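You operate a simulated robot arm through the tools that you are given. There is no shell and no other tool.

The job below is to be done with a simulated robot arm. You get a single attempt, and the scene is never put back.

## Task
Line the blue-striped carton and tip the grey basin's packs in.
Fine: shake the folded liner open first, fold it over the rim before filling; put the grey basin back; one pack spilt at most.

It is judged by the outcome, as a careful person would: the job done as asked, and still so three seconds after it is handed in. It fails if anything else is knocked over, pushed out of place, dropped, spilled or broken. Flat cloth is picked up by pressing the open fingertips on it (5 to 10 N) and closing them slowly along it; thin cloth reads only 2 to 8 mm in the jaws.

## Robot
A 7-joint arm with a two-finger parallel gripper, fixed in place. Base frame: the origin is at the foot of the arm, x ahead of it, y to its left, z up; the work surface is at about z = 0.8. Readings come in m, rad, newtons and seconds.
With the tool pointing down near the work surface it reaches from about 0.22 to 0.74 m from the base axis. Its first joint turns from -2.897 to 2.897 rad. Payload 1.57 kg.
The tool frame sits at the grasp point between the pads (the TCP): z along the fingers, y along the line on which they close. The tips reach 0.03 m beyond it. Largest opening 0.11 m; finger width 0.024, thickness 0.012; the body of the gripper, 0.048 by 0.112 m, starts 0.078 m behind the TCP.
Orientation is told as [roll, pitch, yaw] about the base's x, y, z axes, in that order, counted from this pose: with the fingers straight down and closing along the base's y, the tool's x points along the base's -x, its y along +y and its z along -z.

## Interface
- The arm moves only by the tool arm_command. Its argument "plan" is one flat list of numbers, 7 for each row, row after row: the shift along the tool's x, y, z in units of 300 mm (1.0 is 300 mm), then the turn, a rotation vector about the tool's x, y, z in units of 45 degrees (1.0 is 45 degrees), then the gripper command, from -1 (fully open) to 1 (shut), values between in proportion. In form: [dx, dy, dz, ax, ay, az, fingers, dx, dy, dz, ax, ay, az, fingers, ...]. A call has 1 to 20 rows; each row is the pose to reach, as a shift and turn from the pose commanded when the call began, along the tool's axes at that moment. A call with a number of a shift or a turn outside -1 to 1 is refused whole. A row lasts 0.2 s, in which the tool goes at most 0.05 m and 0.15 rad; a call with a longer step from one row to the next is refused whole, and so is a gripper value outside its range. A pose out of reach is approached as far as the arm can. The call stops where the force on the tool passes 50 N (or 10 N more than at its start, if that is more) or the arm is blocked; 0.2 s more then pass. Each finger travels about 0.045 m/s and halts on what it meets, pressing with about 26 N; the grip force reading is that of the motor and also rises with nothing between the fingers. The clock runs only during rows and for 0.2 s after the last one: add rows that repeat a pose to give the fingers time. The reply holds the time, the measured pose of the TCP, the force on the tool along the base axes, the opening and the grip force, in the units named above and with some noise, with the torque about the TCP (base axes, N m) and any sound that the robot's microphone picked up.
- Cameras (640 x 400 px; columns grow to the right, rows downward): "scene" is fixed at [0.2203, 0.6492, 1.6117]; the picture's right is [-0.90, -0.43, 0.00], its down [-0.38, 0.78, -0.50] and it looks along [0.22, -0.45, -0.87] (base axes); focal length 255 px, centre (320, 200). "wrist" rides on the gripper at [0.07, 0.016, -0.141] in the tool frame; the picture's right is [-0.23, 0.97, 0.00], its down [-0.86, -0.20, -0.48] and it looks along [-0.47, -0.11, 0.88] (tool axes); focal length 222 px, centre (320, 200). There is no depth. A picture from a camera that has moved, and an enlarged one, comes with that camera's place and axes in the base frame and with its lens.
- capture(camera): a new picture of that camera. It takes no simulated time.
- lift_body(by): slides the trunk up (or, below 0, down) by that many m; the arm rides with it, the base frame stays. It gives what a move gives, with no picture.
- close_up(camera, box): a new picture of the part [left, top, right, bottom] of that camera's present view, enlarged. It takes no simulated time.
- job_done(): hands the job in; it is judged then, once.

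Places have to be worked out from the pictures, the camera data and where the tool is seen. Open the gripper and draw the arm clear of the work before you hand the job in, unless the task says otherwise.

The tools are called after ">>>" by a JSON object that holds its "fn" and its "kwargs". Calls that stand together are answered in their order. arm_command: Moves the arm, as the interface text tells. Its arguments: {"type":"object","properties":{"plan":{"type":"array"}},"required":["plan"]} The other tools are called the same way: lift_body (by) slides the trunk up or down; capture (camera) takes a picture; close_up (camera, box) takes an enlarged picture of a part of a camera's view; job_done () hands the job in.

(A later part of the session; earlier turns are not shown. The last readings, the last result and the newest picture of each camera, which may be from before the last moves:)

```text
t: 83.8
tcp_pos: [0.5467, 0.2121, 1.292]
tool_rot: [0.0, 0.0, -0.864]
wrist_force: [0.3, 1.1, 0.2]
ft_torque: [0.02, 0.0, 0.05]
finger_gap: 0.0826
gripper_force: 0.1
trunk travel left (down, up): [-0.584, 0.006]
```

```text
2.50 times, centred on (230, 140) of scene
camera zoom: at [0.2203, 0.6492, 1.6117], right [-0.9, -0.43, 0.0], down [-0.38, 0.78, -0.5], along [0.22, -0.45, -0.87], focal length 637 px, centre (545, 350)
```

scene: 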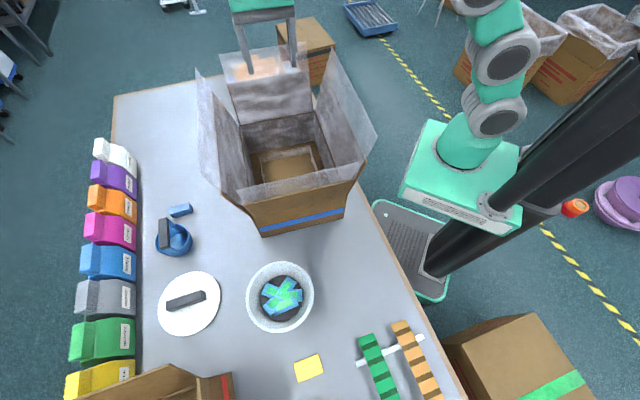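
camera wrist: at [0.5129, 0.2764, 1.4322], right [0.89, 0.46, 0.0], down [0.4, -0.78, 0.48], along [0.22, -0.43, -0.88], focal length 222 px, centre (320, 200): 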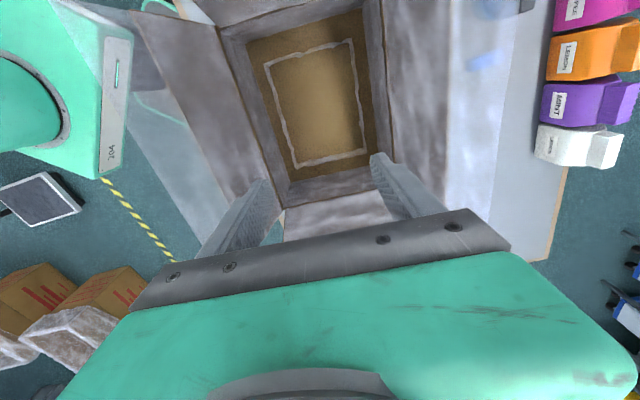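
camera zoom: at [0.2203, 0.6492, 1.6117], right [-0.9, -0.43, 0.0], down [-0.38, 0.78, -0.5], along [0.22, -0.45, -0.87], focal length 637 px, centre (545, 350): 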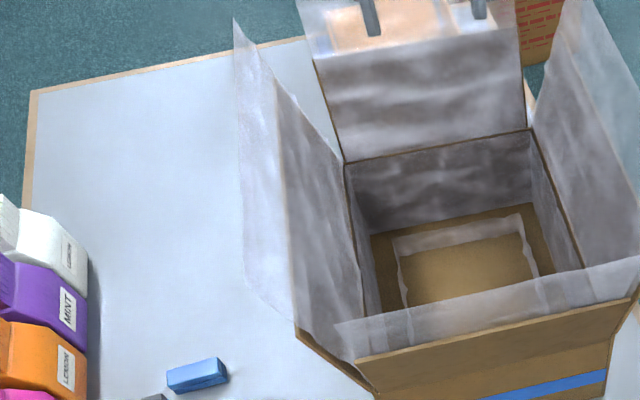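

The margins stand to about z ≈ 1.18, with the flap edges near z ≈ 1.10 and all flaps leaning about 16° outwards. I start with the front margin: turn the gripper to close across it, positioned above (0.399, 0.388).

>>> {"fn": "arm_command", "kwargs": {"plan": [0.1, 0, 0, 0, 0, -0.1667, -0.7, 0.23, 0.001, 0, 0, 0, -0.3333, -0.8, 0.37, 0.002, 0, 0, 0, -0.5, -0.9, 0.51, 0.003, 0, 0, 0, -0.6667, -1, 0.65, 0.004, 0, 0, 0, -0.8333, -1, 0.7655, 0.005, 0, 0, 0, -1, -1]}}

>>> {"fn": "arm_command", "kwargs": {"plan": [0, 0, 0, 0, 0, -0.1667, -1, 0, 0, 0, 0, 0, -0.3333, -1, 0, 0, 0, 0, 0, -0.5, -1, 0, 0, 0, 0, 0, -0.6667, -1, 0, 0, 0, 0, 0, -0.8333, -1, 0, 0, 0, 0, 0, -0.998, -1, 0, 0, 0, 0, 0, -0.998, -1]}}

>>> {"fn": "capture", "kwargs": {"camera": "wrist"}}

>>> {"fn": "capture", "kwargs": {"camera": "scene"}}

```text
t: 85.2
tcp_pos: [0.3997, 0.3886, 1.2899]
tool_rot: [0.0, -0.002, -0.076]
wrist_force: [-2.0, 0.0, 0.0]
ft_torque: [-0.02, 0.0, 0.0]
finger_gap: 0.11
gripper_force: 0.1
trunk travel left (down, up): [-0.584, 0.006]
```

```text
t: 86.8
tcp_pos: [0.3988, 0.3879, 1.2903]
tool_rot: [-0.001, 0.003, 0.706]
wrist_force: [-0.3, -0.2, 0.4]
ft_torque: [-0.03, 0.0, -0.02]
finger_gap: 0.1101
gripper_force: 0.0
trunk travel left (down, up): [-0.584, 0.006]
```

```text
taken
camera wrist: at [0.334, 0.3551, 1.4306], right [-0.46, 0.89, 0.0], down [0.78, 0.4, 0.48], along [0.43, 0.22, -0.88], focal length 222 px, centre (320, 200)
```

wrist: 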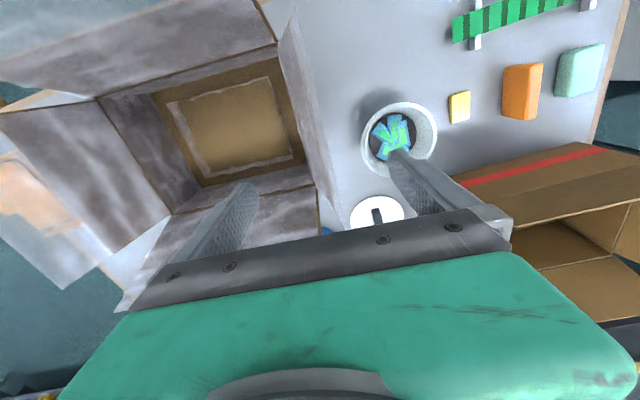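

```text
taken
```

scene: 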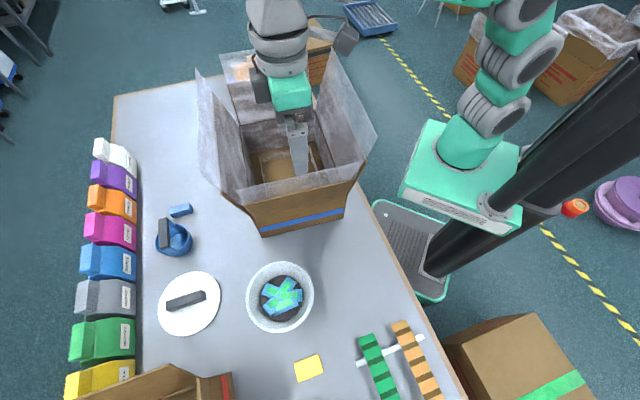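

The front margin lies edge-on between the open fingers. I lower to z ≈ 1.142, tips just above the flap edge, one finger on each side of the film.

>>> {"fn": "arm_command", "kwargs": {"plan": [0, 0, 0.1, 0, 0, 0, -1, 0, 0, 0.2, 0, 0, 0, -1, 0, 0, 0.3, 0, 0, 0, -1, 0, 0, 0.4, 0, 0, 0, -1, 0, 0, 0.45, 0, 0, 0, -1, 0, 0, 0.49, 0, 0, 0, -1, 0, 0, 0.49, 0, 0, 0, -1]}}

>>> {"fn": "capture", "kwargs": {"camera": "wrist"}}

>>> {"fn": "close_up", "kwargs": {"camera": "scene", "box": [215, 120, 385, 226]}}

```text
t: 88.4
tcp_pos: [0.3982, 0.3871, 1.1432]
tool_rot: [-0.001, 0.001, 0.705]
wrist_force: [-0.4, -0.2, -0.2]
ft_torque: [-0.03, 0.03, -0.01]
finger_gap: 0.11
gripper_force: 0.1
trunk travel left (down, up): [-0.584, 0.006]
```

```text
taken
camera wrist: at [0.3342, 0.3547, 1.2828], right [-0.46, 0.89, 0.0], down [0.78, 0.4, 0.48], along [0.43, 0.22, -0.88], focal length 222 px, centre (320, 200)
```

wrist: 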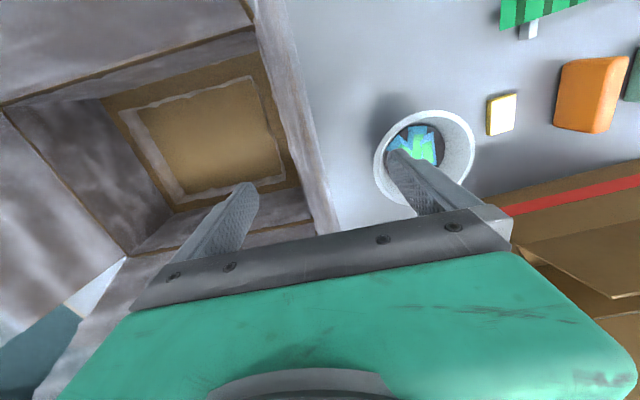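

```text
3.76 times, centred on (300, 173) of scene
camera zoom: at [0.2203, 0.6492, 1.6117], right [-0.9, -0.43, 0.0], down [-0.38, 0.78, -0.5], along [0.22, -0.45, -0.87], focal length 959 px, centre (395, 302)
```

zoom: 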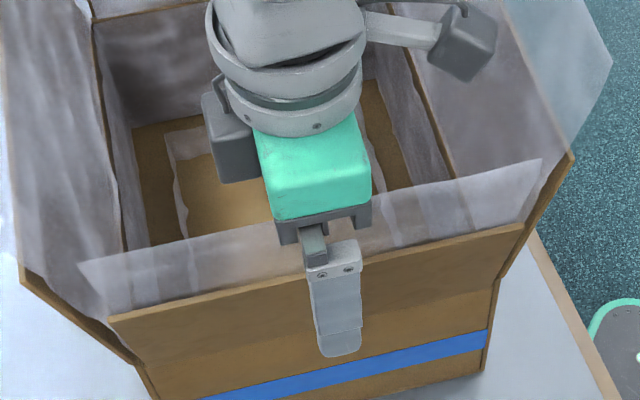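

One finger is on each side of the front margin and there is no contact. I close slowly on the film.

>>> {"fn": "arm_command", "kwargs": {"plan": [0, 0, 0, 0, 0, 0, -0.8, 0, 0, 0, 0, 0, 0, -0.6, 0, 0, 0, 0, 0, 0, -0.4, 0, 0, 0, 0, 0, 0, -0.2, 0, 0, 0, 0, 0, 0, 0, 0, 0, 0, 0, 0, 0, 0.15, 0, 0, 0, 0, 0, 0, 0.3, 0, 0, 0, 0, 0, 0, 0.45, 0, 0, 0, 0, 0, 0, 0.6, 0, 0, 0, 0, 0, 0, 0.7, 0, 0, 0, 0, 0, 0, 0.8, 0, 0, 0, 0, 0, 0, 0.9, 0, 0, 0, 0, 0, 0, 1, 0, 0, 0, 0, 0, 0, 1, 0, 0, 0, 0, 0, 0, 1]}}

>>> {"fn": "capture", "kwargs": {"camera": "wrist"}}

>>> {"fn": "close_up", "kwargs": {"camera": "scene", "box": [215, 120, 385, 226]}}

```text
t: 91.6
tcp_pos: [0.3993, 0.3876, 1.1413]
tool_rot: [-0.002, -0.001, 0.704]
wrist_force: [-0.4, 0.4, -0.7]
ft_torque: [-0.02, -0.02, -0.01]
finger_gap: 0.0
gripper_force: 21.3
trunk travel left (down, up): [-0.584, 0.006]
```

```text
taken
camera wrist: at [0.3342, 0.3547, 1.283], right [-0.46, 0.89, 0.0], down [0.78, 0.4, 0.48], along [0.43, 0.22, -0.88], focal length 222 px, centre (320, 200)
```

wrist: 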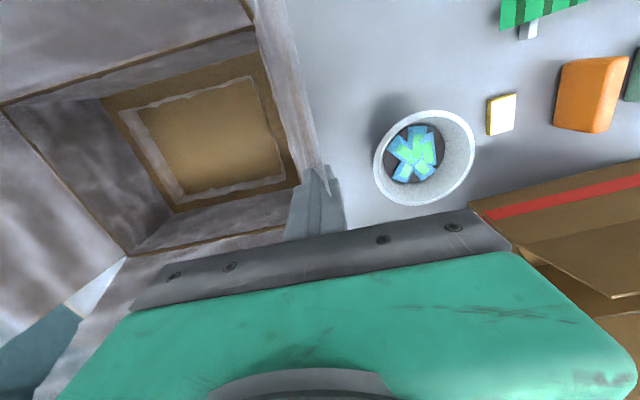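

```text
3.76 times, centred on (300, 173) of scene
camera zoom: at [0.2203, 0.6492, 1.6117], right [-0.9, -0.43, 0.0], down [-0.38, 0.78, -0.5], along [0.22, -0.45, -0.87], focal length 959 px, centre (395, 302)
```

zoom: 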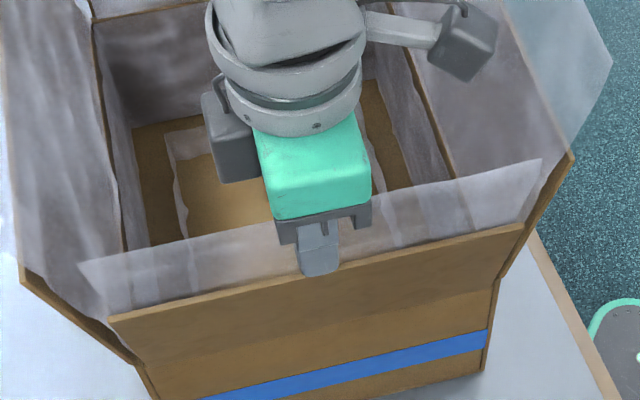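

The jaws read 0 mm, so the film was not caught. I enlarge the wrist view to see where the film really is relative to the fingers.

>>> {"fn": "close_up", "kwargs": {"camera": "wrist", "box": [220, 0, 400, 250]}}

>>> {"fn": "close_up", "kwargs": {"camera": "scene", "box": [270, 160, 330, 210]}}

```text
1.60 times, centred on (310, 125) of wrist
camera zoom: at [0.3342, 0.3547, 1.283], right [-0.46, 0.89, 0.0], down [0.78, 0.4, 0.48], along [0.43, 0.22, -0.88], focal length 355 px, centre (336, 320)
```

zoom: 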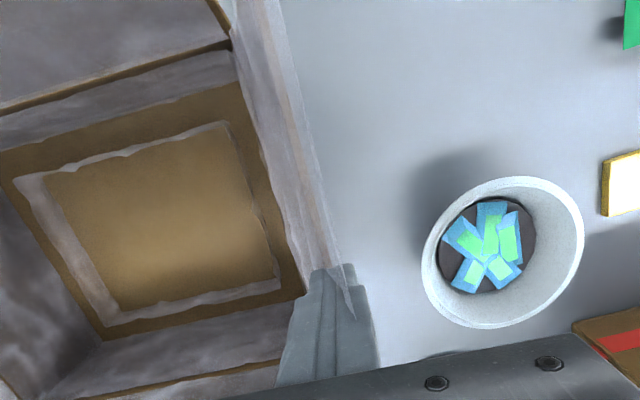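

```text
8.00 times, centred on (300, 185) of scene
camera zoom: at [0.2203, 0.6492, 1.6117], right [-0.9, -0.43, 0.0], down [-0.38, 0.78, -0.5], along [0.22, -0.45, -0.87], focal length 2039 px, centre (480, 320)
```

zoom: 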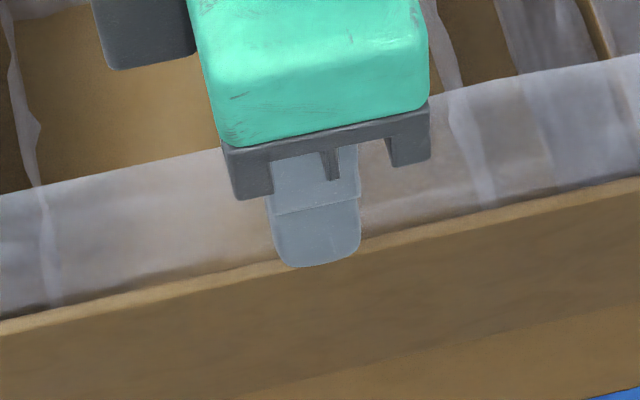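

The film sliver runs right between or over the fingertips, so it may be held even at a zero reading. I test with a small move up and outward and see whether the film follows.

>>> {"fn": "arm_command", "kwargs": {"plan": [0, 0.02, -0.02, 0, 0, 0, 1, 0, 0.05, -0.04, 0, 0, 0, 1, 0, 0.08, -0.06, 0, 0, 0, 1, 0, 0.1, -0.06, 0, 0, 0, 1, 0, 0.1, -0.06, 0, 0, 0, 1]}}

>>> {"fn": "close_up", "kwargs": {"camera": "wrist", "box": [220, 0, 400, 250]}}

>>> {"fn": "close_up", "kwargs": {"camera": "scene", "box": [215, 120, 385, 226]}}

```text
t: 92.8
tcp_pos: [0.3803, 0.4107, 1.1608]
tool_rot: [-0.002, 0.0, 0.704]
wrist_force: [-0.1, 0.2, -0.5]
ft_torque: [0.01, 0.0, 0.0]
finger_gap: 0.0
gripper_force: 21.5
trunk travel left (down, up): [-0.584, 0.006]
```

```text
1.60 times, centred on (310, 125) of wrist
camera zoom: at [0.3148, 0.3776, 1.3009], right [-0.46, 0.89, 0.0], down [0.78, 0.4, 0.48], along [0.43, 0.22, -0.88], focal length 355 px, centre (336, 320)
```

zoom: 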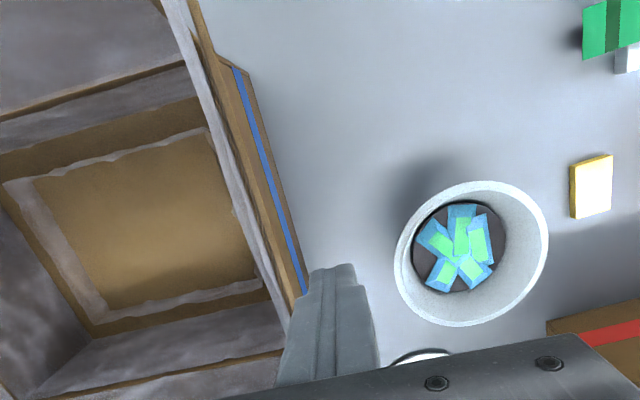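

```text
3.76 times, centred on (300, 173) of scene
camera zoom: at [0.2203, 0.6492, 1.6117], right [-0.9, -0.43, 0.0], down [-0.38, 0.78, -0.5], along [0.22, -0.45, -0.87], focal length 959 px, centre (395, 302)
```

zoom: 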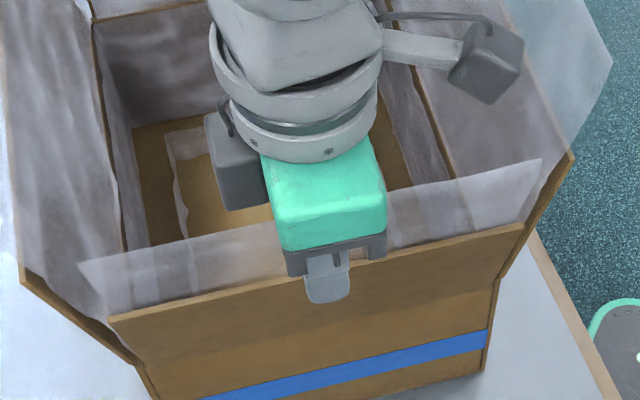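

The film stayed put, so it was not held. From this angle the camera looks almost along the film plane, which puts its hem near z ≈ 1.18–1.20. I pinched too low, so I go up, open, and pinch at the hem itself.

>>> {"fn": "arm_command", "kwargs": {"plan": [0, 0, -0.1, 0, 0, 0, 0.6, 0, 0, -0.2, 0, 0, 0, 0.2, 0, 0, -0.3, 0, 0, 0, -0.2, 0, -0.02, -0.3, 0, 0, 0, -0.6, 0, -0.045, -0.3, 0, 0, 0, -0.8, 0, -0.045, -0.2, 0, 0, 0, -0.8, 0, -0.045, -0.12, 0, 0, 0, -0.8, 0, -0.045, -0.081, 0, 0, 0, -0.8, 0, -0.045, -0.081, 0, 0, 0, -0.8]}}

>>> {"fn": "capture", "kwargs": {"camera": "wrist"}}

>>> {"fn": "close_up", "kwargs": {"camera": "scene", "box": [215, 120, 385, 226]}}

```text
t: 94.8
tcp_pos: [0.3878, 0.3994, 1.1845]
tool_rot: [-0.002, -0.002, 0.706]
wrist_force: [0.3, -0.5, -0.3]
ft_torque: [0.0, -0.03, 0.03]
finger_gap: 0.0989
gripper_force: 0.0
trunk travel left (down, up): [-0.584, 0.006]
```

```text
taken
camera wrist: at [0.3235, 0.3669, 1.3255], right [-0.46, 0.89, 0.0], down [0.78, 0.4, 0.48], along [0.43, 0.22, -0.88], focal length 222 px, centre (320, 200)
```

wrist: 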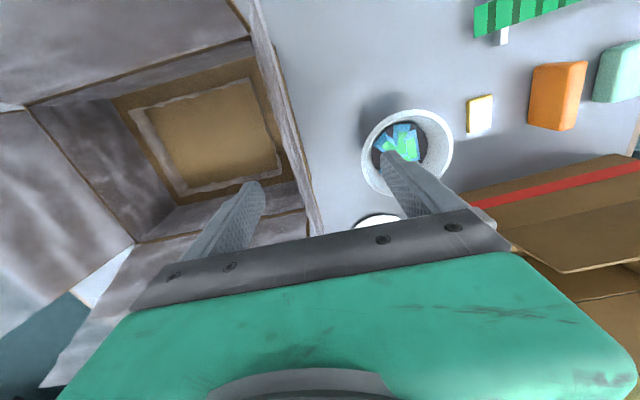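

```text
3.76 times, centred on (300, 173) of scene
camera zoom: at [0.2203, 0.6492, 1.6117], right [-0.9, -0.43, 0.0], down [-0.38, 0.78, -0.5], along [0.22, -0.45, -0.87], focal length 959 px, centre (395, 302)
```

zoom: 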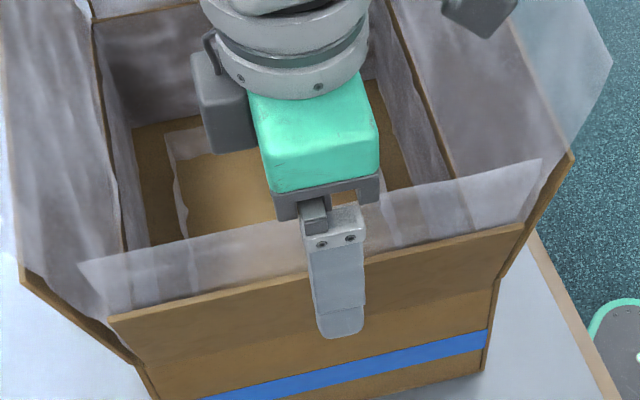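

I zoom in on the film edge between the fingers to measure where the hem lies.

>>> {"fn": "close_up", "kwargs": {"camera": "wrist", "box": [220, 0, 360, 88]}}

>>> {"fn": "close_up", "kwargs": {"camera": "wrist", "box": [240, 80, 360, 245]}}

```text
4.55 times, centred on (290, 44) of wrist
camera zoom: at [0.3235, 0.3669, 1.3255], right [-0.46, 0.89, 0.0], down [0.78, 0.4, 0.48], along [0.43, 0.22, -0.88], focal length 1010 px, centre (456, 909)
```

zoom: 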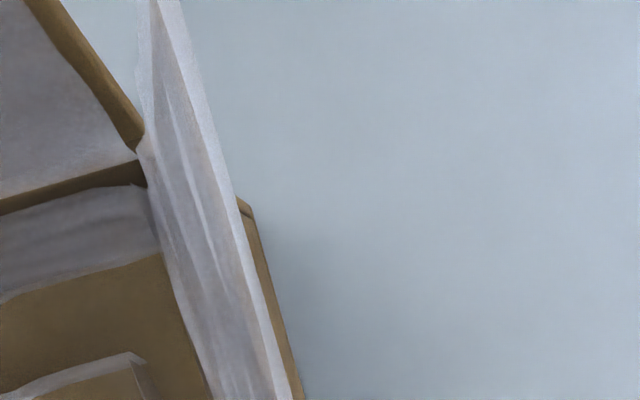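

```text
2.42 times, centred on (300, 162) of wrist
camera zoom: at [0.3235, 0.3669, 1.3255], right [-0.46, 0.89, 0.0], down [0.78, 0.4, 0.48], along [0.43, 0.22, -0.88], focal length 538 px, centre (368, 291)
```

zoom: 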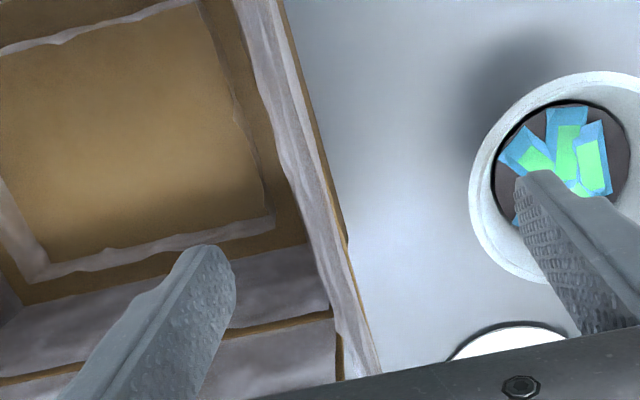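

The hem projects just inside the flap edge from here, which puts it at about 5 cm outside the wall and z ≈ 1.178. I shift inward 11 mm, go down to z ≈ 1.163 and close slowly on the hem.

>>> {"fn": "arm_command", "kwargs": {"plan": [0, -0.037, 0, 0, 0, 0, -0.8, 0, -0.037, 0.035, 0, 0, 0, -0.8, 0, -0.037, 0.07, 0, 0, 0, -0.6, 0, -0.037, 0.07, 0, 0, 0, -0.4, 0, -0.037, 0.07, 0, 0, 0, -0.2, 0, -0.037, 0.07, 0, 0, 0, 0, 0, -0.037, 0.07, 0, 0, 0, 0.2, 0, -0.037, 0.07, 0, 0, 0, 0.4, 0, -0.037, 0.07, 0, 0, 0, 0.55, 0, -0.037, 0.07, 0, 0, 0, 0.65, 0, -0.037, 0.07, 0, 0, 0, 0.75, 0, -0.037, 0.07, 0, 0, 0, 0.85, 0, -0.037, 0.07, 0, 0, 0, 0.92, 0, -0.037, 0.07, 0, 0, 0, 1, 0, -0.037, 0.07, 0, 0, 0, 1, 0, -0.037, 0.07, 0, 0, 0, 1]}}

>>> {"fn": "close_up", "kwargs": {"camera": "wrist", "box": [220, 40, 400, 250]}}

>>> {"fn": "close_up", "kwargs": {"camera": "scene", "box": [215, 120, 385, 226]}}

```text
t: 98.2
tcp_pos: [0.3968, 0.3918, 1.164]
tool_rot: [-0.002, 0.0, 0.704]
wrist_force: [0.3, -1.1, 0.6]
ft_torque: [0.01, 0.0, 0.0]
finger_gap: 0.0003
gripper_force: 21.2
trunk travel left (down, up): [-0.584, 0.006]
```

```text
1.90 times, centred on (310, 145) of wrist
camera zoom: at [0.3313, 0.3592, 1.3048], right [-0.46, 0.89, 0.0], down [0.78, 0.4, 0.48], along [0.43, 0.22, -0.88], focal length 423 px, centre (339, 305)
```

zoom: 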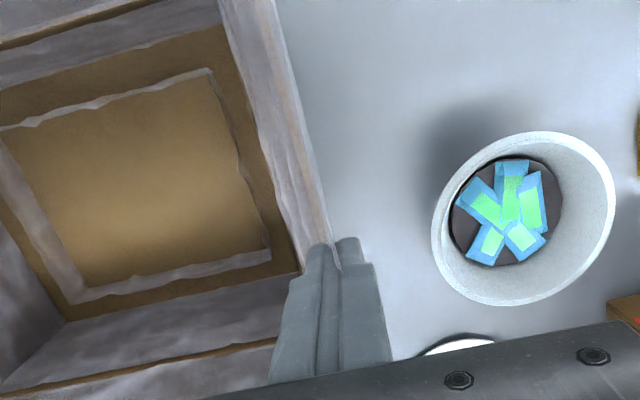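

```text
3.76 times, centred on (300, 173) of scene
camera zoom: at [0.2203, 0.6492, 1.6117], right [-0.9, -0.43, 0.0], down [-0.38, 0.78, -0.5], along [0.22, -0.45, -0.87], focal length 959 px, centre (395, 302)
```

zoom: 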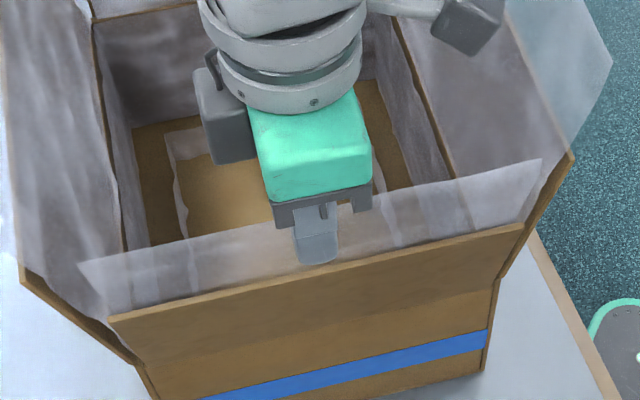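

The film is between the fingers in the picture, yet the gap is 0, so it cannot be clamped as a free edge here. I next try pushing it: from inside, closed fingers sweep outward over the flap edge and down the outside.

>>> {"fn": "arm_command", "kwargs": {"plan": [0, -0.07, 0, 0, 0, 0, 1, 0, -0.14, 0, 0, 0, 0, 1, 0, -0.2, 0, 0, 0, 0, 1, 0, -0.2, 0, 0, 0, 0, 1, 0, -0.12, 0, 0, 0, 0, 1, 0, -0.04, 0, 0, 0, 0, 1, 0, 0.04, 0, 0, 0, 0, 1, 0, 0.12, 0, 0, 0, 0, 1, 0, 0.2, 0, 0, 0, 0, 1, 0, 0.2, 0.07, 0, 0, 0, 1, 0, 0.2, 0.14, 0, 0, 0, 1, 0, 0.2, 0.2, 0, 0, 0, 1, 0, 0.2, 0.2, 0, 0, 0, 1]}}

>>> {"fn": "capture", "kwargs": {"camera": "wrist"}}

>>> {"fn": "close_up", "kwargs": {"camera": "scene", "box": [215, 120, 385, 226]}}

```text
t: 101.0
tcp_pos: [0.3569, 0.436, 1.1044]
tool_rot: [0.001, 0.0, 0.704]
wrist_force: [-0.6, 0.1, 0.6]
ft_torque: [-0.02, -0.01, -0.01]
finger_gap: 0.0
gripper_force: 21.8
trunk travel left (down, up): [-0.584, 0.006]
```

```text
taken
camera wrist: at [0.2921, 0.404, 1.2447], right [-0.46, 0.89, 0.0], down [0.78, 0.4, 0.48], along [0.43, 0.22, -0.88], focal length 222 px, centre (320, 200)
```

wrist: 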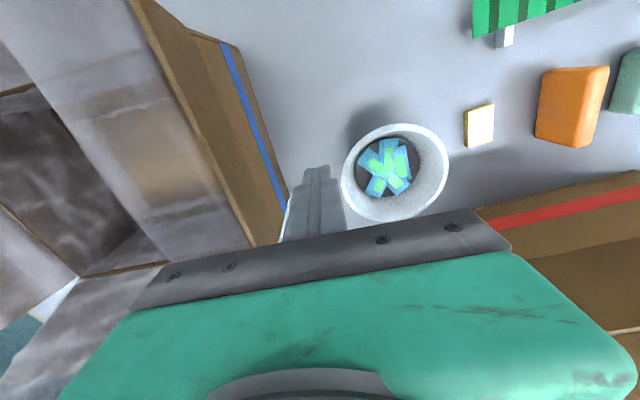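

```text
3.76 times, centred on (300, 173) of scene
camera zoom: at [0.2203, 0.6492, 1.6117], right [-0.9, -0.43, 0.0], down [-0.38, 0.78, -0.5], along [0.22, -0.45, -0.87], focal length 959 px, centre (395, 302)
```

zoom: 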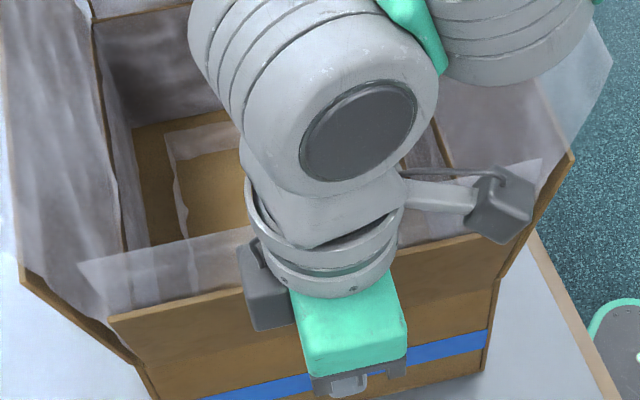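

The push had no effect either; the margin still stands. From outside I get a second look at the hem, so I zoom in to triangulate its height properly.

>>> {"fn": "close_up", "kwargs": {"camera": "wrist", "box": [0, 0, 320, 200]}}

>>> {"fn": "close_up", "kwargs": {"camera": "wrist", "box": [0, 130, 300, 320]}}

```text
2.00 times, centred on (160, 100) of wrist
camera zoom: at [0.2921, 0.404, 1.2447], right [-0.46, 0.89, 0.0], down [0.78, 0.4, 0.48], along [0.43, 0.22, -0.88], focal length 444 px, centre (640, 400)
```

zoom: 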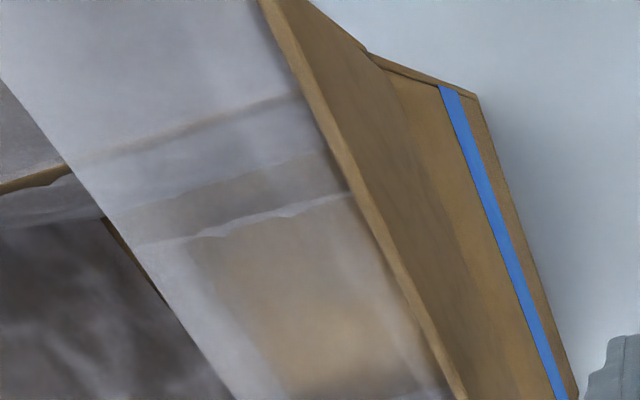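

```text
2.11 times, centred on (150, 225) of wrist
camera zoom: at [0.2921, 0.404, 1.2447], right [-0.46, 0.89, 0.0], down [0.78, 0.4, 0.48], along [0.43, 0.22, -0.88], focal length 468 px, centre (678, 147)
```

zoom: 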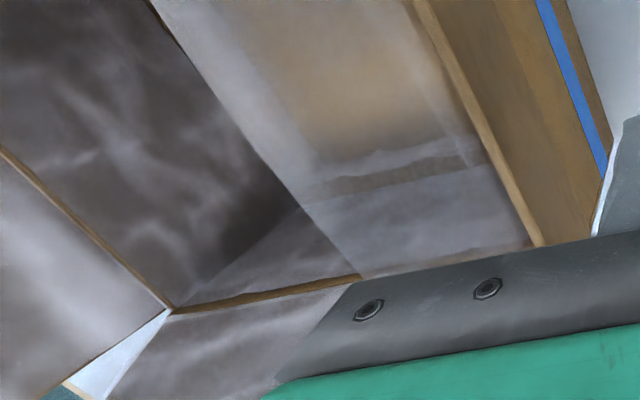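

Triangulating from both cameras gives the hem at about 45 mm outside the wall line and z ≈ 1.1725, so my pinch position was right but the closing may have been too quick. I retry with TCP z ≈ 1.155 and close the last 22 mm very slowly.

>>> {"fn": "arm_command", "kwargs": {"plan": [0, 0, -0.13, 0, 0, 0, 0.6, 0, 0, -0.26, 0, 0, 0, 0.3, 0, 0, -0.39, 0, 0, 0, 0.1, 0, 0, -0.485, 0, 0, 0, 0.1, 0, -0.11, -0.485, 0, 0, 0, 0.1, 0, -0.218, -0.485, 0, 0, 0, 0.1, 0, -0.218, -0.37, 0, 0, 0, 0.1, 0, -0.218, -0.26, 0, 0, 0, 0.1, 0, -0.218, -0.169, 0, 0, 0, 0.1, 0, -0.218, -0.169, 0, 0, 0, 0.1]}}

>>> {"fn": "arm_command", "kwargs": {"plan": [0, 0, 0, 0, 0, 0, 0.3, 0, 0, 0, 0, 0, 0, 0.5, 0, 0, 0, 0, 0, 0, 0.6, 0, 0, 0, 0, 0, 0, 0.63, 0, 0, 0, 0, 0, 0, 0.66, 0, 0, 0, 0, 0, 0, 0.69, 0, 0, 0, 0, 0, 0, 0.72, 0, 0, 0, 0, 0, 0, 0.75, 0, 0, 0, 0, 0, 0, 0.78, 0, 0, 0, 0, 0, 0, 0.8, 0, 0, 0, 0, 0, 0, 0.82, 0, 0, 0, 0, 0, 0, 0.84, 0, 0, 0, 0, 0, 0, 0.86, 0, 0, 0, 0, 0, 0, 0.88, 0, 0, 0, 0, 0, 0, 0.9, 0, 0, 0, 0, 0, 0, 0.92, 0, 0, 0, 0, 0, 0, 0.94, 0, 0, 0, 0, 0, 0, 0.96, 0, 0, 0, 0, 0, 0, 0.98, 0, 0, 0, 0, 0, 0, 1]}}

>>> {"fn": "close_up", "kwargs": {"camera": "wrist", "box": [220, 40, 400, 250]}}

```text
t: 103.2
tcp_pos: [0.3987, 0.3878, 1.1558]
tool_rot: [0.0, -0.002, 0.707]
wrist_force: [0.6, -0.7, 0.0]
ft_torque: [0.04, -0.02, 0.03]
finger_gap: 0.0494
gripper_force: 0.1
trunk travel left (down, up): [-0.584, 0.006]
```

```text
t: 107.4
tcp_pos: [0.3979, 0.3869, 1.1564]
tool_rot: [0.0, 0.0, 0.705]
wrist_force: [0.4, 0.3, 0.0]
ft_torque: [0.0, 0.03, 0.02]
finger_gap: 0.0
gripper_force: 20.3
trunk travel left (down, up): [-0.584, 0.006]
```

```text
1.90 times, centred on (310, 145) of wrist
camera zoom: at [0.3336, 0.355, 1.2959], right [-0.46, 0.89, 0.0], down [0.78, 0.4, 0.48], along [0.43, 0.22, -0.88], focal length 423 px, centre (339, 305)
```

zoom: 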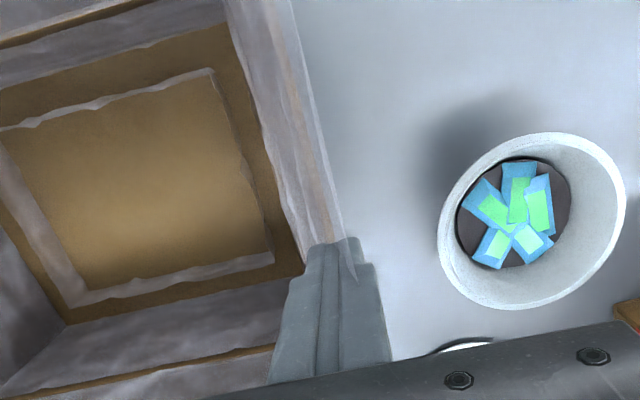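

Still 0 mm. The film is not a free solid sheet, so perhaps it only follows a full over-and-down motion. With the jaws closed on it here, I carry on outward over the edge, down close along the flap's outside, then release.

>>> {"fn": "arm_command", "kwargs": {"plan": [0, 0.03, 0, 0, 0, 0, 1, 0, 0.06, 0.02, 0, 0, 0, 1, 0, 0.085, 0.06, 0, 0, 0, 1, 0, 0.1, 0.12, 0, 0, 0, 1, 0, 0.1, 0.18, 0, 0, 0, 1, 0, 0.1, 0.24, 0, 0, 0, 1, 0, 0.1, 0.3, 0, 0, 0, 1, 0, 0.1, 0.35, 0, 0, 0, 1, 0, 0.1, 0.35, 0, 0, 0, 1]}}

>>> {"fn": "close_up", "kwargs": {"camera": "scene", "box": [215, 120, 385, 226]}}

>>> {"fn": "capture", "kwargs": {"camera": "wrist"}}

```text
t: 109.4
tcp_pos: [0.3786, 0.4108, 1.0495]
tool_rot: [-0.003, -0.004, 0.704]
wrist_force: [-0.3, 0.5, 0.7]
ft_torque: [-0.04, 0.03, 0.0]
finger_gap: 0.0
gripper_force: 21.0
trunk travel left (down, up): [-0.584, 0.006]
```

```text
3.76 times, centred on (300, 173) of scene
camera zoom: at [0.2203, 0.6492, 1.6117], right [-0.9, -0.43, 0.0], down [-0.38, 0.78, -0.5], along [0.22, -0.45, -0.87], focal length 959 px, centre (395, 302)
```

zoom: 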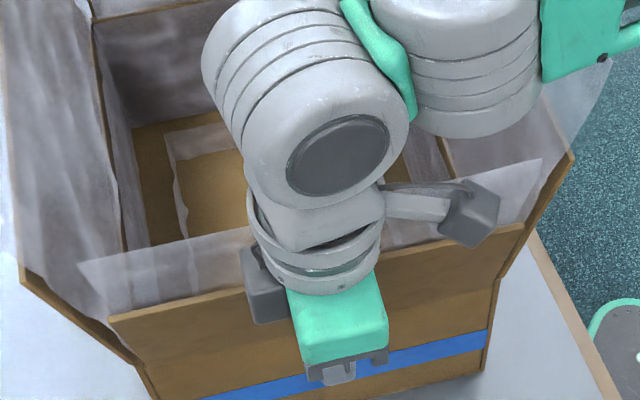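

```text
taken
camera wrist: at [0.3145, 0.3781, 1.1908], right [-0.46, 0.89, 0.0], down [0.78, 0.4, 0.48], along [0.43, 0.22, -0.88], focal length 222 px, centre (320, 200)
```

wrist: 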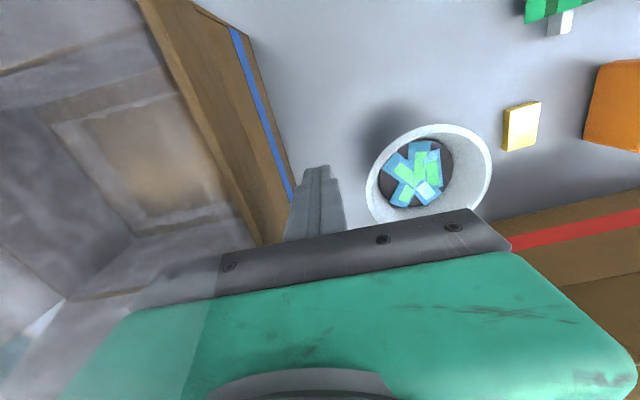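

No change yet. I open slightly and withdraw upward, and meanwhile study the already-lined cartons in the background again to see how a finished cuff should look.

>>> {"fn": "arm_command", "kwargs": {"plan": [0, 0.02, 0, 0, 0, 0, 0.8, 0, 0.04, 0, 0, 0, 0, 0.6, 0, 0.08, -0.1, 0, 0, 0, 0.6, 0, 0.1, -0.2, 0, 0, 0, 0.6, 0, 0.1, -0.3, 0, 0, 0, 0.6, 0, 0.1, -0.4, 0, 0, 0, 0.4, 0, 0.1, -0.5, 0, 0, 0, 0.2, 0, 0.1, -0.6, 0, 0, 0, 0, 0, 0.1, -0.7, 0, 0, 0, -0.2, 0, 0.1, -0.7, 0, 0, 0, -0.2]}}

>>> {"fn": "close_up", "kwargs": {"camera": "scene", "box": [450, 0, 570, 100]}}

>>> {"fn": "close_up", "kwargs": {"camera": "scene", "box": [540, 0, 640, 110]}}

>>> {"fn": "capture", "kwargs": {"camera": "scene"}}

```text
t: 111.6
tcp_pos: [0.3613, 0.4329, 1.2576]
tool_rot: [-0.002, 0.002, 0.706]
wrist_force: [0.2, 0.1, -0.7]
ft_torque: [-0.01, 0.01, 0.0]
finger_gap: 0.066
gripper_force: 0.0
trunk travel left (down, up): [-0.584, 0.006]
```

```text
4.00 times, centred on (510, 50) of scene
camera zoom: at [0.2203, 0.6492, 1.6117], right [-0.9, -0.43, 0.0], down [-0.38, 0.78, -0.5], along [0.22, -0.45, -0.87], focal length 1019 px, centre (-440, 800)
```

zoom: 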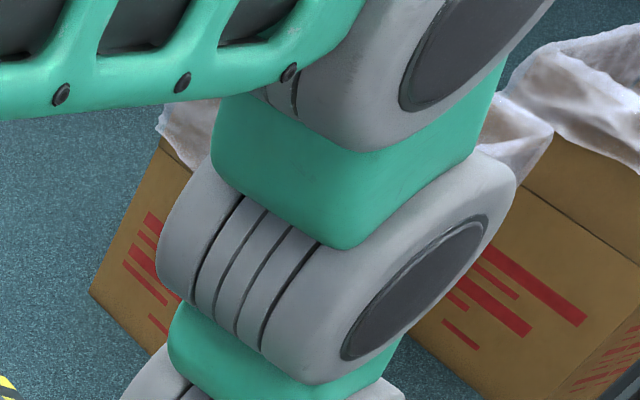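

```text
3.64 times, centred on (590, 55) of scene
camera zoom: at [0.2203, 0.6492, 1.6117], right [-0.9, -0.43, 0.0], down [-0.38, 0.78, -0.5], along [0.22, -0.45, -0.87], focal length 927 px, centre (-662, 727)
```

zoom: 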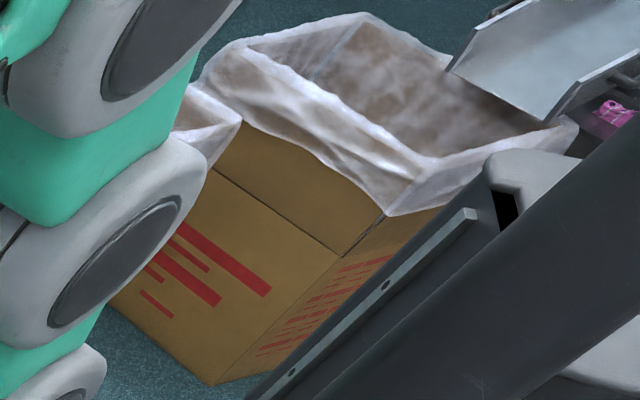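

```text
taken
```

scene: 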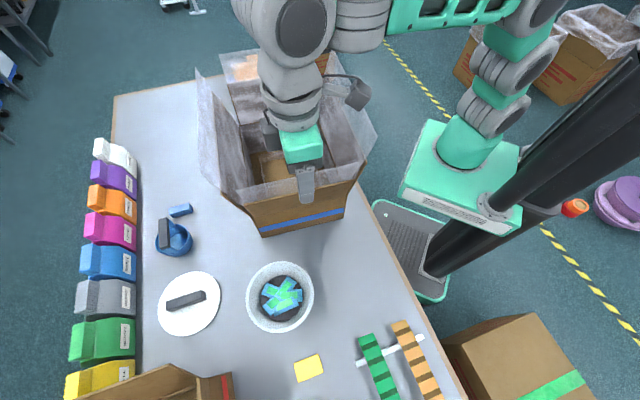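

The finished cartons behind have their film turned over the flap edges and hanging outside a few centimetres, so that is the goal here. I look closely at the ring of film on the carton floor to understand what it is.

>>> {"fn": "close_up", "kwargs": {"camera": "wrist", "box": [60, 40, 330, 240]}}

>>> {"fn": "close_up", "kwargs": {"camera": "scene", "box": [225, 110, 345, 190]}}

```text
2.00 times, centred on (195, 140) of wrist
camera zoom: at [0.2957, 0.4009, 1.3986], right [-0.46, 0.89, 0.0], down [0.78, 0.4, 0.48], along [0.42, 0.22, -0.88], focal length 444 px, centre (570, 320)
```

zoom: 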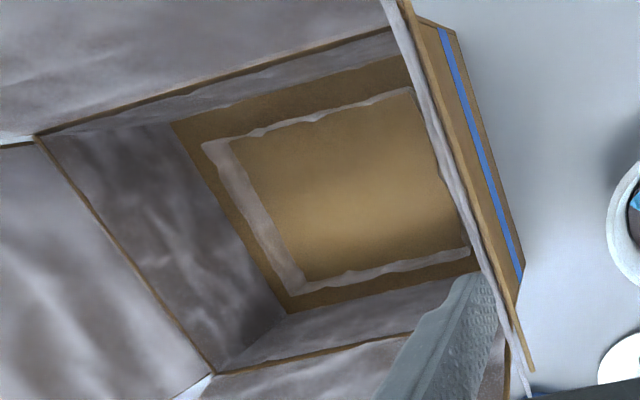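

```text
5.00 times, centred on (285, 150) of scene
camera zoom: at [0.2203, 0.6492, 1.6117], right [-0.9, -0.43, 0.0], down [-0.38, 0.78, -0.5], along [0.22, -0.45, -0.87], focal length 1274 px, centre (495, 450)
```

zoom: 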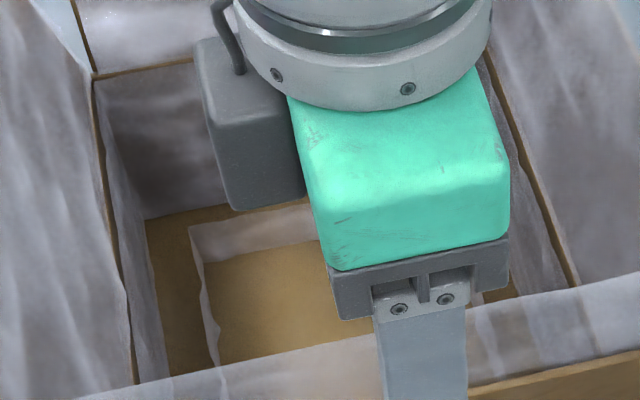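

The ring is only the upper part of the hung tube left standing on the carton floor. In all three pinches the hem sat behind the grasp point rather than between it and the tips, so I try once more higher up, at TCP z ≈ 1.187, closing slowly.

>>> {"fn": "arm_command", "kwargs": {"plan": [0, -0.06, 0, 0, 0, 0, -0.2, 0, -0.12, 0, 0, 0, 0, -0.1, 0, -0.19, 0, 0, 0, 0, 0, 0, -0.19, 0.08, 0, 0, 0, 0.1, 0, -0.19, 0.16, 0, 0, 0, 0.1, 0, -0.19, 0.235, 0, 0, 0, 0.1, 0, -0.19, 0.235, 0, 0, 0, 0.1]}}

>>> {"fn": "close_up", "kwargs": {"camera": "wrist", "box": [220, 40, 400, 250]}}

```text
t: 113.2
tcp_pos: [0.3967, 0.3911, 1.1898]
tool_rot: [-0.002, -0.002, 0.706]
wrist_force: [-0.6, -0.2, -0.8]
ft_torque: [0.02, -0.01, -0.02]
finger_gap: 0.0494
gripper_force: 0.2
trunk travel left (down, up): [-0.584, 0.006]
```

```text
1.90 times, centred on (310, 145) of wrist
camera zoom: at [0.3321, 0.3574, 1.3302], right [-0.46, 0.89, 0.0], down [0.78, 0.4, 0.48], along [0.43, 0.22, -0.88], focal length 423 px, centre (339, 305)
```

zoom: 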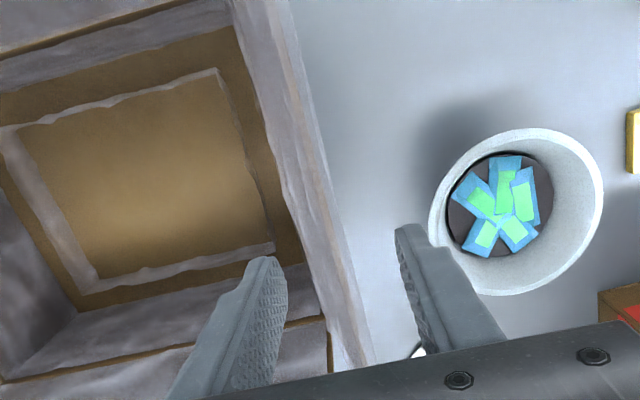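

The film edge runs midway between the fingers. I close slowly.

>>> {"fn": "arm_command", "kwargs": {"plan": [0, 0, 0, 0, 0, 0, 0.3, 0, 0, 0, 0, 0, 0, 0.45, 0, 0, 0, 0, 0, 0, 0.55, 0, 0, 0, 0, 0, 0, 0.6, 0, 0, 0, 0, 0, 0, 0.65, 0, 0, 0, 0, 0, 0, 0.7, 0, 0, 0, 0, 0, 0, 0.74, 0, 0, 0, 0, 0, 0, 0.78, 0, 0, 0, 0, 0, 0, 0.82, 0, 0, 0, 0, 0, 0, 0.85, 0, 0, 0, 0, 0, 0, 0.88, 0, 0, 0, 0, 0, 0, 0.91, 0, 0, 0, 0, 0, 0, 0.94, 0, 0, 0, 0, 0, 0, 0.97, 0, 0, 0, 0, 0, 0, 1, 0, 0, 0, 0, 0, 0, 1, 0, 0, 0, 0, 0, 0, 1]}}

>>> {"fn": "close_up", "kwargs": {"camera": "wrist", "box": [220, 40, 400, 250]}}

```text
t: 116.8
tcp_pos: [0.3969, 0.3898, 1.1904]
tool_rot: [-0.001, 0.001, 0.704]
wrist_force: [-0.7, -0.5, 0.1]
ft_torque: [-0.02, -0.04, -0.03]
finger_gap: 0.0
gripper_force: 21.7
trunk travel left (down, up): [-0.584, 0.006]
```

```text
1.90 times, centred on (310, 145) of wrist
camera zoom: at [0.3321, 0.3574, 1.3303], right [-0.46, 0.89, 0.0], down [0.78, 0.4, 0.48], along [0.43, 0.22, -0.88], focal length 423 px, centre (339, 305)
```

zoom: 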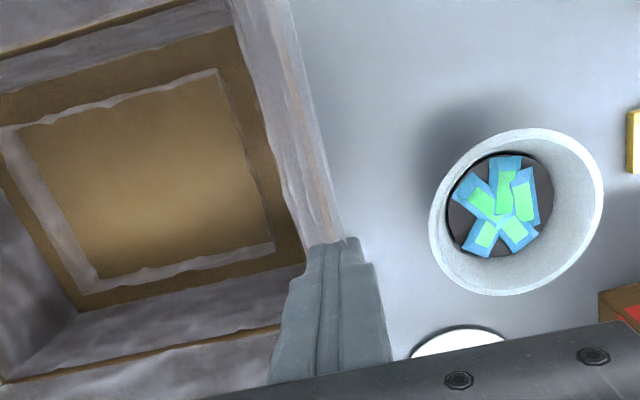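

Pinching is not the mechanism. I try a true push instead: closed fingers start inside, well below the hem, and move outward just over the flap edge. I stop partway to see if the film responds.

>>> {"fn": "arm_command", "kwargs": {"plan": [0, 0, -0.083, 0, 0, 0, 1, 0, -0.09, -0.083, 0, 0, 0, 1, 0, -0.177, -0.083, 0, 0, 0, 1, 0, -0.177, 0.03, 0, 0, 0, 1, 0, -0.177, 0.12, 0, 0, 0, 1, 0, -0.135, 0.12, 0, 0, 0, 1, 0, -0.093, 0.12, 0, 0, 0, 1, 0, -0.05, 0.12, 0, 0, 0, 1, 0, -0.01, 0.12, 0, 0, 0, 1, 0, 0.03, 0.12, 0, 0, 0, 1, 0, 0.063, 0.12, 0, 0, 0, 1]}}

>>> {"fn": "capture", "kwargs": {"camera": "wrist"}}

>>> {"fn": "close_up", "kwargs": {"camera": "scene", "box": [215, 120, 385, 226]}}

```text
t: 119.2
tcp_pos: [0.385, 0.404, 1.1534]
tool_rot: [-0.002, 0.0, 0.707]
wrist_force: [-0.4, 0.3, -0.4]
ft_torque: [0.03, 0.01, 0.0]
finger_gap: 0.0001
gripper_force: 21.5
trunk travel left (down, up): [-0.584, 0.006]
```

```text
taken
camera wrist: at [0.3197, 0.3717, 1.2935], right [-0.46, 0.89, 0.0], down [0.78, 0.4, 0.48], along [0.43, 0.22, -0.88], focal length 222 px, centre (320, 200)
```

wrist: 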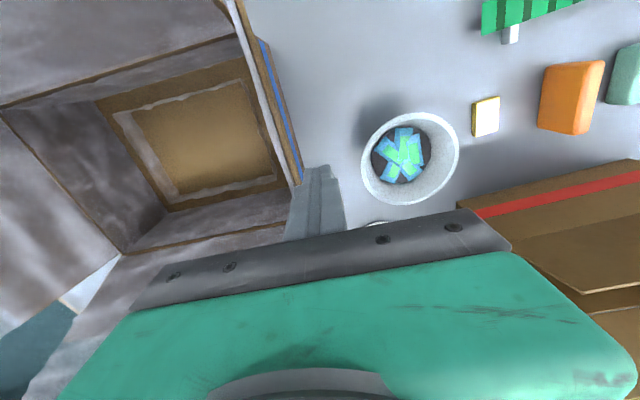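

```text
3.76 times, centred on (300, 173) of scene
camera zoom: at [0.2203, 0.6492, 1.6117], right [-0.9, -0.43, 0.0], down [-0.38, 0.78, -0.5], along [0.22, -0.45, -0.87], focal length 959 px, centre (395, 302)
```

zoom: 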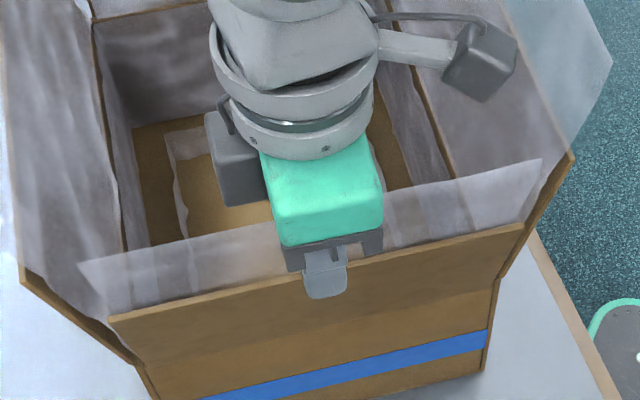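

No response yet, so I finish the stroke by going down the outside close to the flap.

>>> {"fn": "arm_command", "kwargs": {"plan": [0, 0.03, 0.05, 0, 0, 0, 1, 0, 0.05, 0.12, 0, 0, 0, 1, 0, 0.05, 0.2, 0, 0, 0, 1, 0, 0.04, 0.28, 0, 0, 0, 1, 0, 0.035, 0.36, 0, 0, 0, 1, 0, 0.035, 0.36, 0, 0, 0, 1]}}

>>> {"fn": "close_up", "kwargs": {"camera": "scene", "box": [215, 120, 385, 226]}}

```text
t: 120.6
tcp_pos: [0.3781, 0.4121, 1.0445]
tool_rot: [0.001, -0.002, 0.705]
wrist_force: [-0.2, -0.3, 0.2]
ft_torque: [0.0, -0.01, 0.0]
finger_gap: 0.0001
gripper_force: 21.7
trunk travel left (down, up): [-0.584, 0.006]
```

```text
3.76 times, centred on (300, 173) of scene
camera zoom: at [0.2203, 0.6492, 1.6117], right [-0.9, -0.43, 0.0], down [-0.38, 0.78, -0.5], along [0.22, -0.45, -0.87], focal length 959 px, centre (395, 302)
```

zoom: 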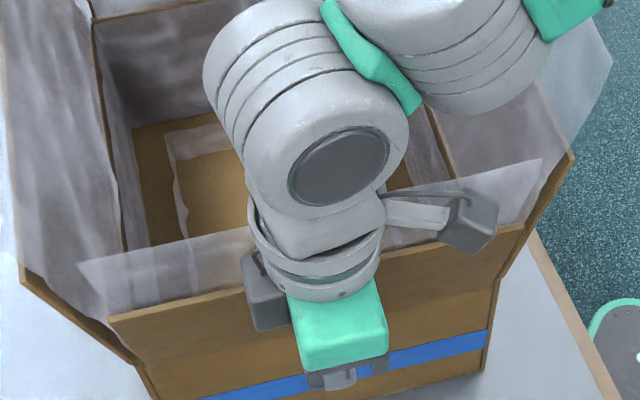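

Even the complete stroke leaves the margin standing, with no force. Next I try taking the flap edge and film together: I go up, tilt 16° into line with the flap, and come down with the jaws straddling its top edge.

>>> {"fn": "arm_command", "kwargs": {"plan": [0, 0, -0.14, 0, 0, 0, 0.6, 0, 0, -0.28, 0, 0, 0, 0.3, 0, 0, -0.42, 0, 0, 0, 0.1, 0, 0, -0.54, 0, 0, 0, 0.1, 0, 0, -0.6, 0.1, 0, 0, 0.1, 0, 0, -0.6, 0.2, 0, 0, 0.1, 0, 0, -0.6, 0.3, 0, 0, 0.1, 0, 0, -0.6, 0.3556, 0, 0, 0.1, 0, 0, -0.6, 0.3556, 0, 0, 0.1]}}

>>> {"fn": "capture", "kwargs": {"camera": "wrist"}}

```text
t: 122.6
tcp_pos: [0.3664, 0.3816, 1.182]
tool_rot: [-0.281, -0.001, 0.706]
wrist_force: [-0.1, -0.7, -0.7]
ft_torque: [-0.01, 0.02, 0.03]
finger_gap: 0.0493
gripper_force: 0.0
out of reach, approached as far as the arm can: row 5, 6, 7, 8, 9
trunk travel left (down, up): [-0.584, 0.006]
```

```text
taken
camera wrist: at [0.2764, 0.3785, 1.3123], right [-0.43, 0.86, -0.27], down [0.69, 0.51, 0.52], along [0.58, 0.04, -0.81], focal length 222 px, centre (320, 200)
```

wrist: 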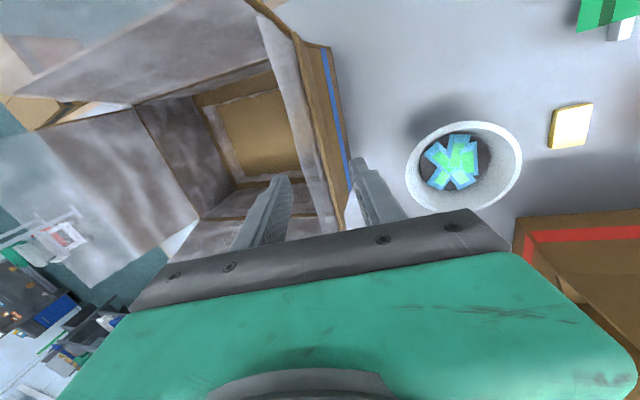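

The tilted pose up high was beyond the arm's joint range, but it now sits aligned with the flap plane. I come down along the flap to straddle its edge, in small steps.

>>> {"fn": "arm_command", "kwargs": {"plan": [0, 0, 0.06, 0, 0, 0, 0.1, 0, 0, 0.12, 0, 0, 0, 0.1, 0, 0, 0.18, 0, 0, 0, 0.1, 0, 0, 0.2, 0, 0, 0, 0.1, 0, 0, 0.2, 0, 0, 0, 0.1]}}

>>> {"fn": "capture", "kwargs": {"camera": "wrist"}}

>>> {"fn": "close_up", "kwargs": {"camera": "scene", "box": [215, 120, 385, 226]}}

```text
t: 123.8
tcp_pos: [0.3781, 0.3679, 1.1238]
tool_rot: [-0.281, 0.0, 0.705]
wrist_force: [0.0, 0.8, 0.0]
ft_torque: [-0.01, -0.01, 0.02]
finger_gap: 0.0495
gripper_force: 0.1
trunk travel left (down, up): [-0.584, 0.006]
```

```text
taken
camera wrist: at [0.2873, 0.3654, 1.2538], right [-0.43, 0.86, -0.27], down [0.69, 0.51, 0.52], along [0.58, 0.04, -0.81], focal length 222 px, centre (320, 200)
```

wrist: 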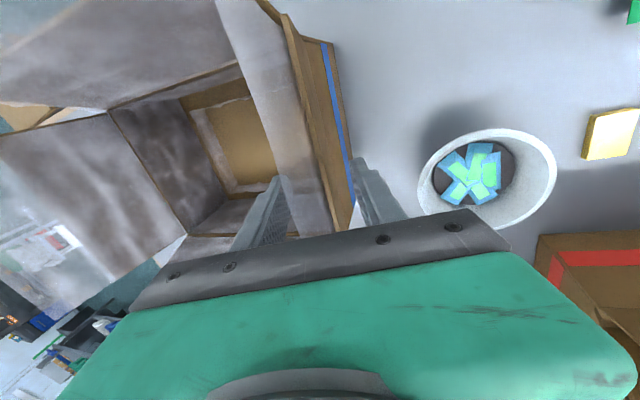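

```text
3.76 times, centred on (300, 173) of scene
camera zoom: at [0.2203, 0.6492, 1.6117], right [-0.9, -0.43, 0.0], down [-0.38, 0.78, -0.5], along [0.22, -0.45, -0.87], focal length 959 px, centre (395, 302)
```

zoom: 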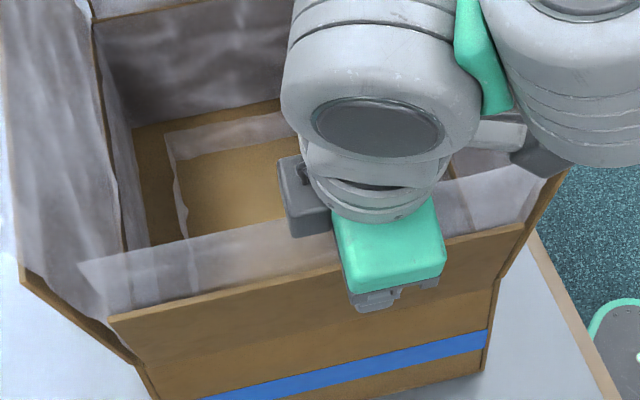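

The jaws are lined up on either side of the flap. I go 20 mm further down and close slowly, first to about 10 mm.

>>> {"fn": "arm_command", "kwargs": {"plan": [0, 0, 0.03, 0, 0, 0, 0.1, 0, 0, 0.067, 0, 0, 0, 0.1, 0, 0, 0.067, 0, 0, 0, 0.3, 0, 0, 0.067, 0, 0, 0, 0.5, 0, 0, 0.067, 0, 0, 0, 0.65, 0, 0, 0.067, 0, 0, 0, 0.75, 0, 0, 0.067, 0, 0, 0, 0.8, 0, 0, 0.067, 0, 0, 0, 0.82, 0, 0, 0.067, 0, 0, 0, 0.82]}}

>>> {"fn": "close_up", "kwargs": {"camera": "wrist", "box": [220, 100, 400, 250]}}

```text
t: 125.8
tcp_pos: [0.3816, 0.3658, 1.1037]
tool_rot: [-0.28, 0.0, 0.704]
wrist_force: [0.7, 0.1, 0.3]
ft_torque: [-0.01, 0.0, 0.01]
finger_gap: 0.0101
gripper_force: 0.1
trunk travel left (down, up): [-0.584, 0.006]
```

```text
2.67 times, centred on (310, 175) of wrist
camera zoom: at [0.291, 0.3618, 1.2348], right [-0.43, 0.86, -0.27], down [0.69, 0.51, 0.52], along [0.58, 0.04, -0.81], focal length 592 px, centre (347, 267)
```

zoom: 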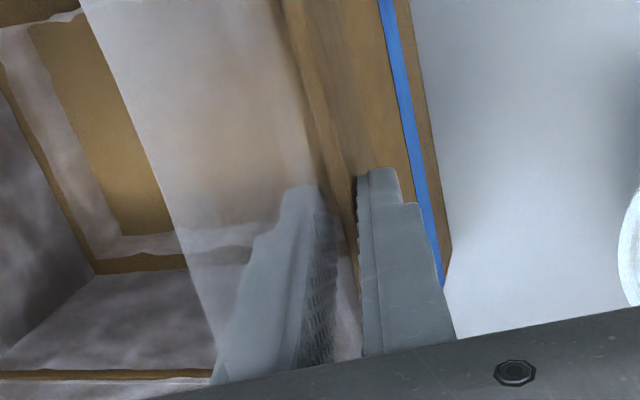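

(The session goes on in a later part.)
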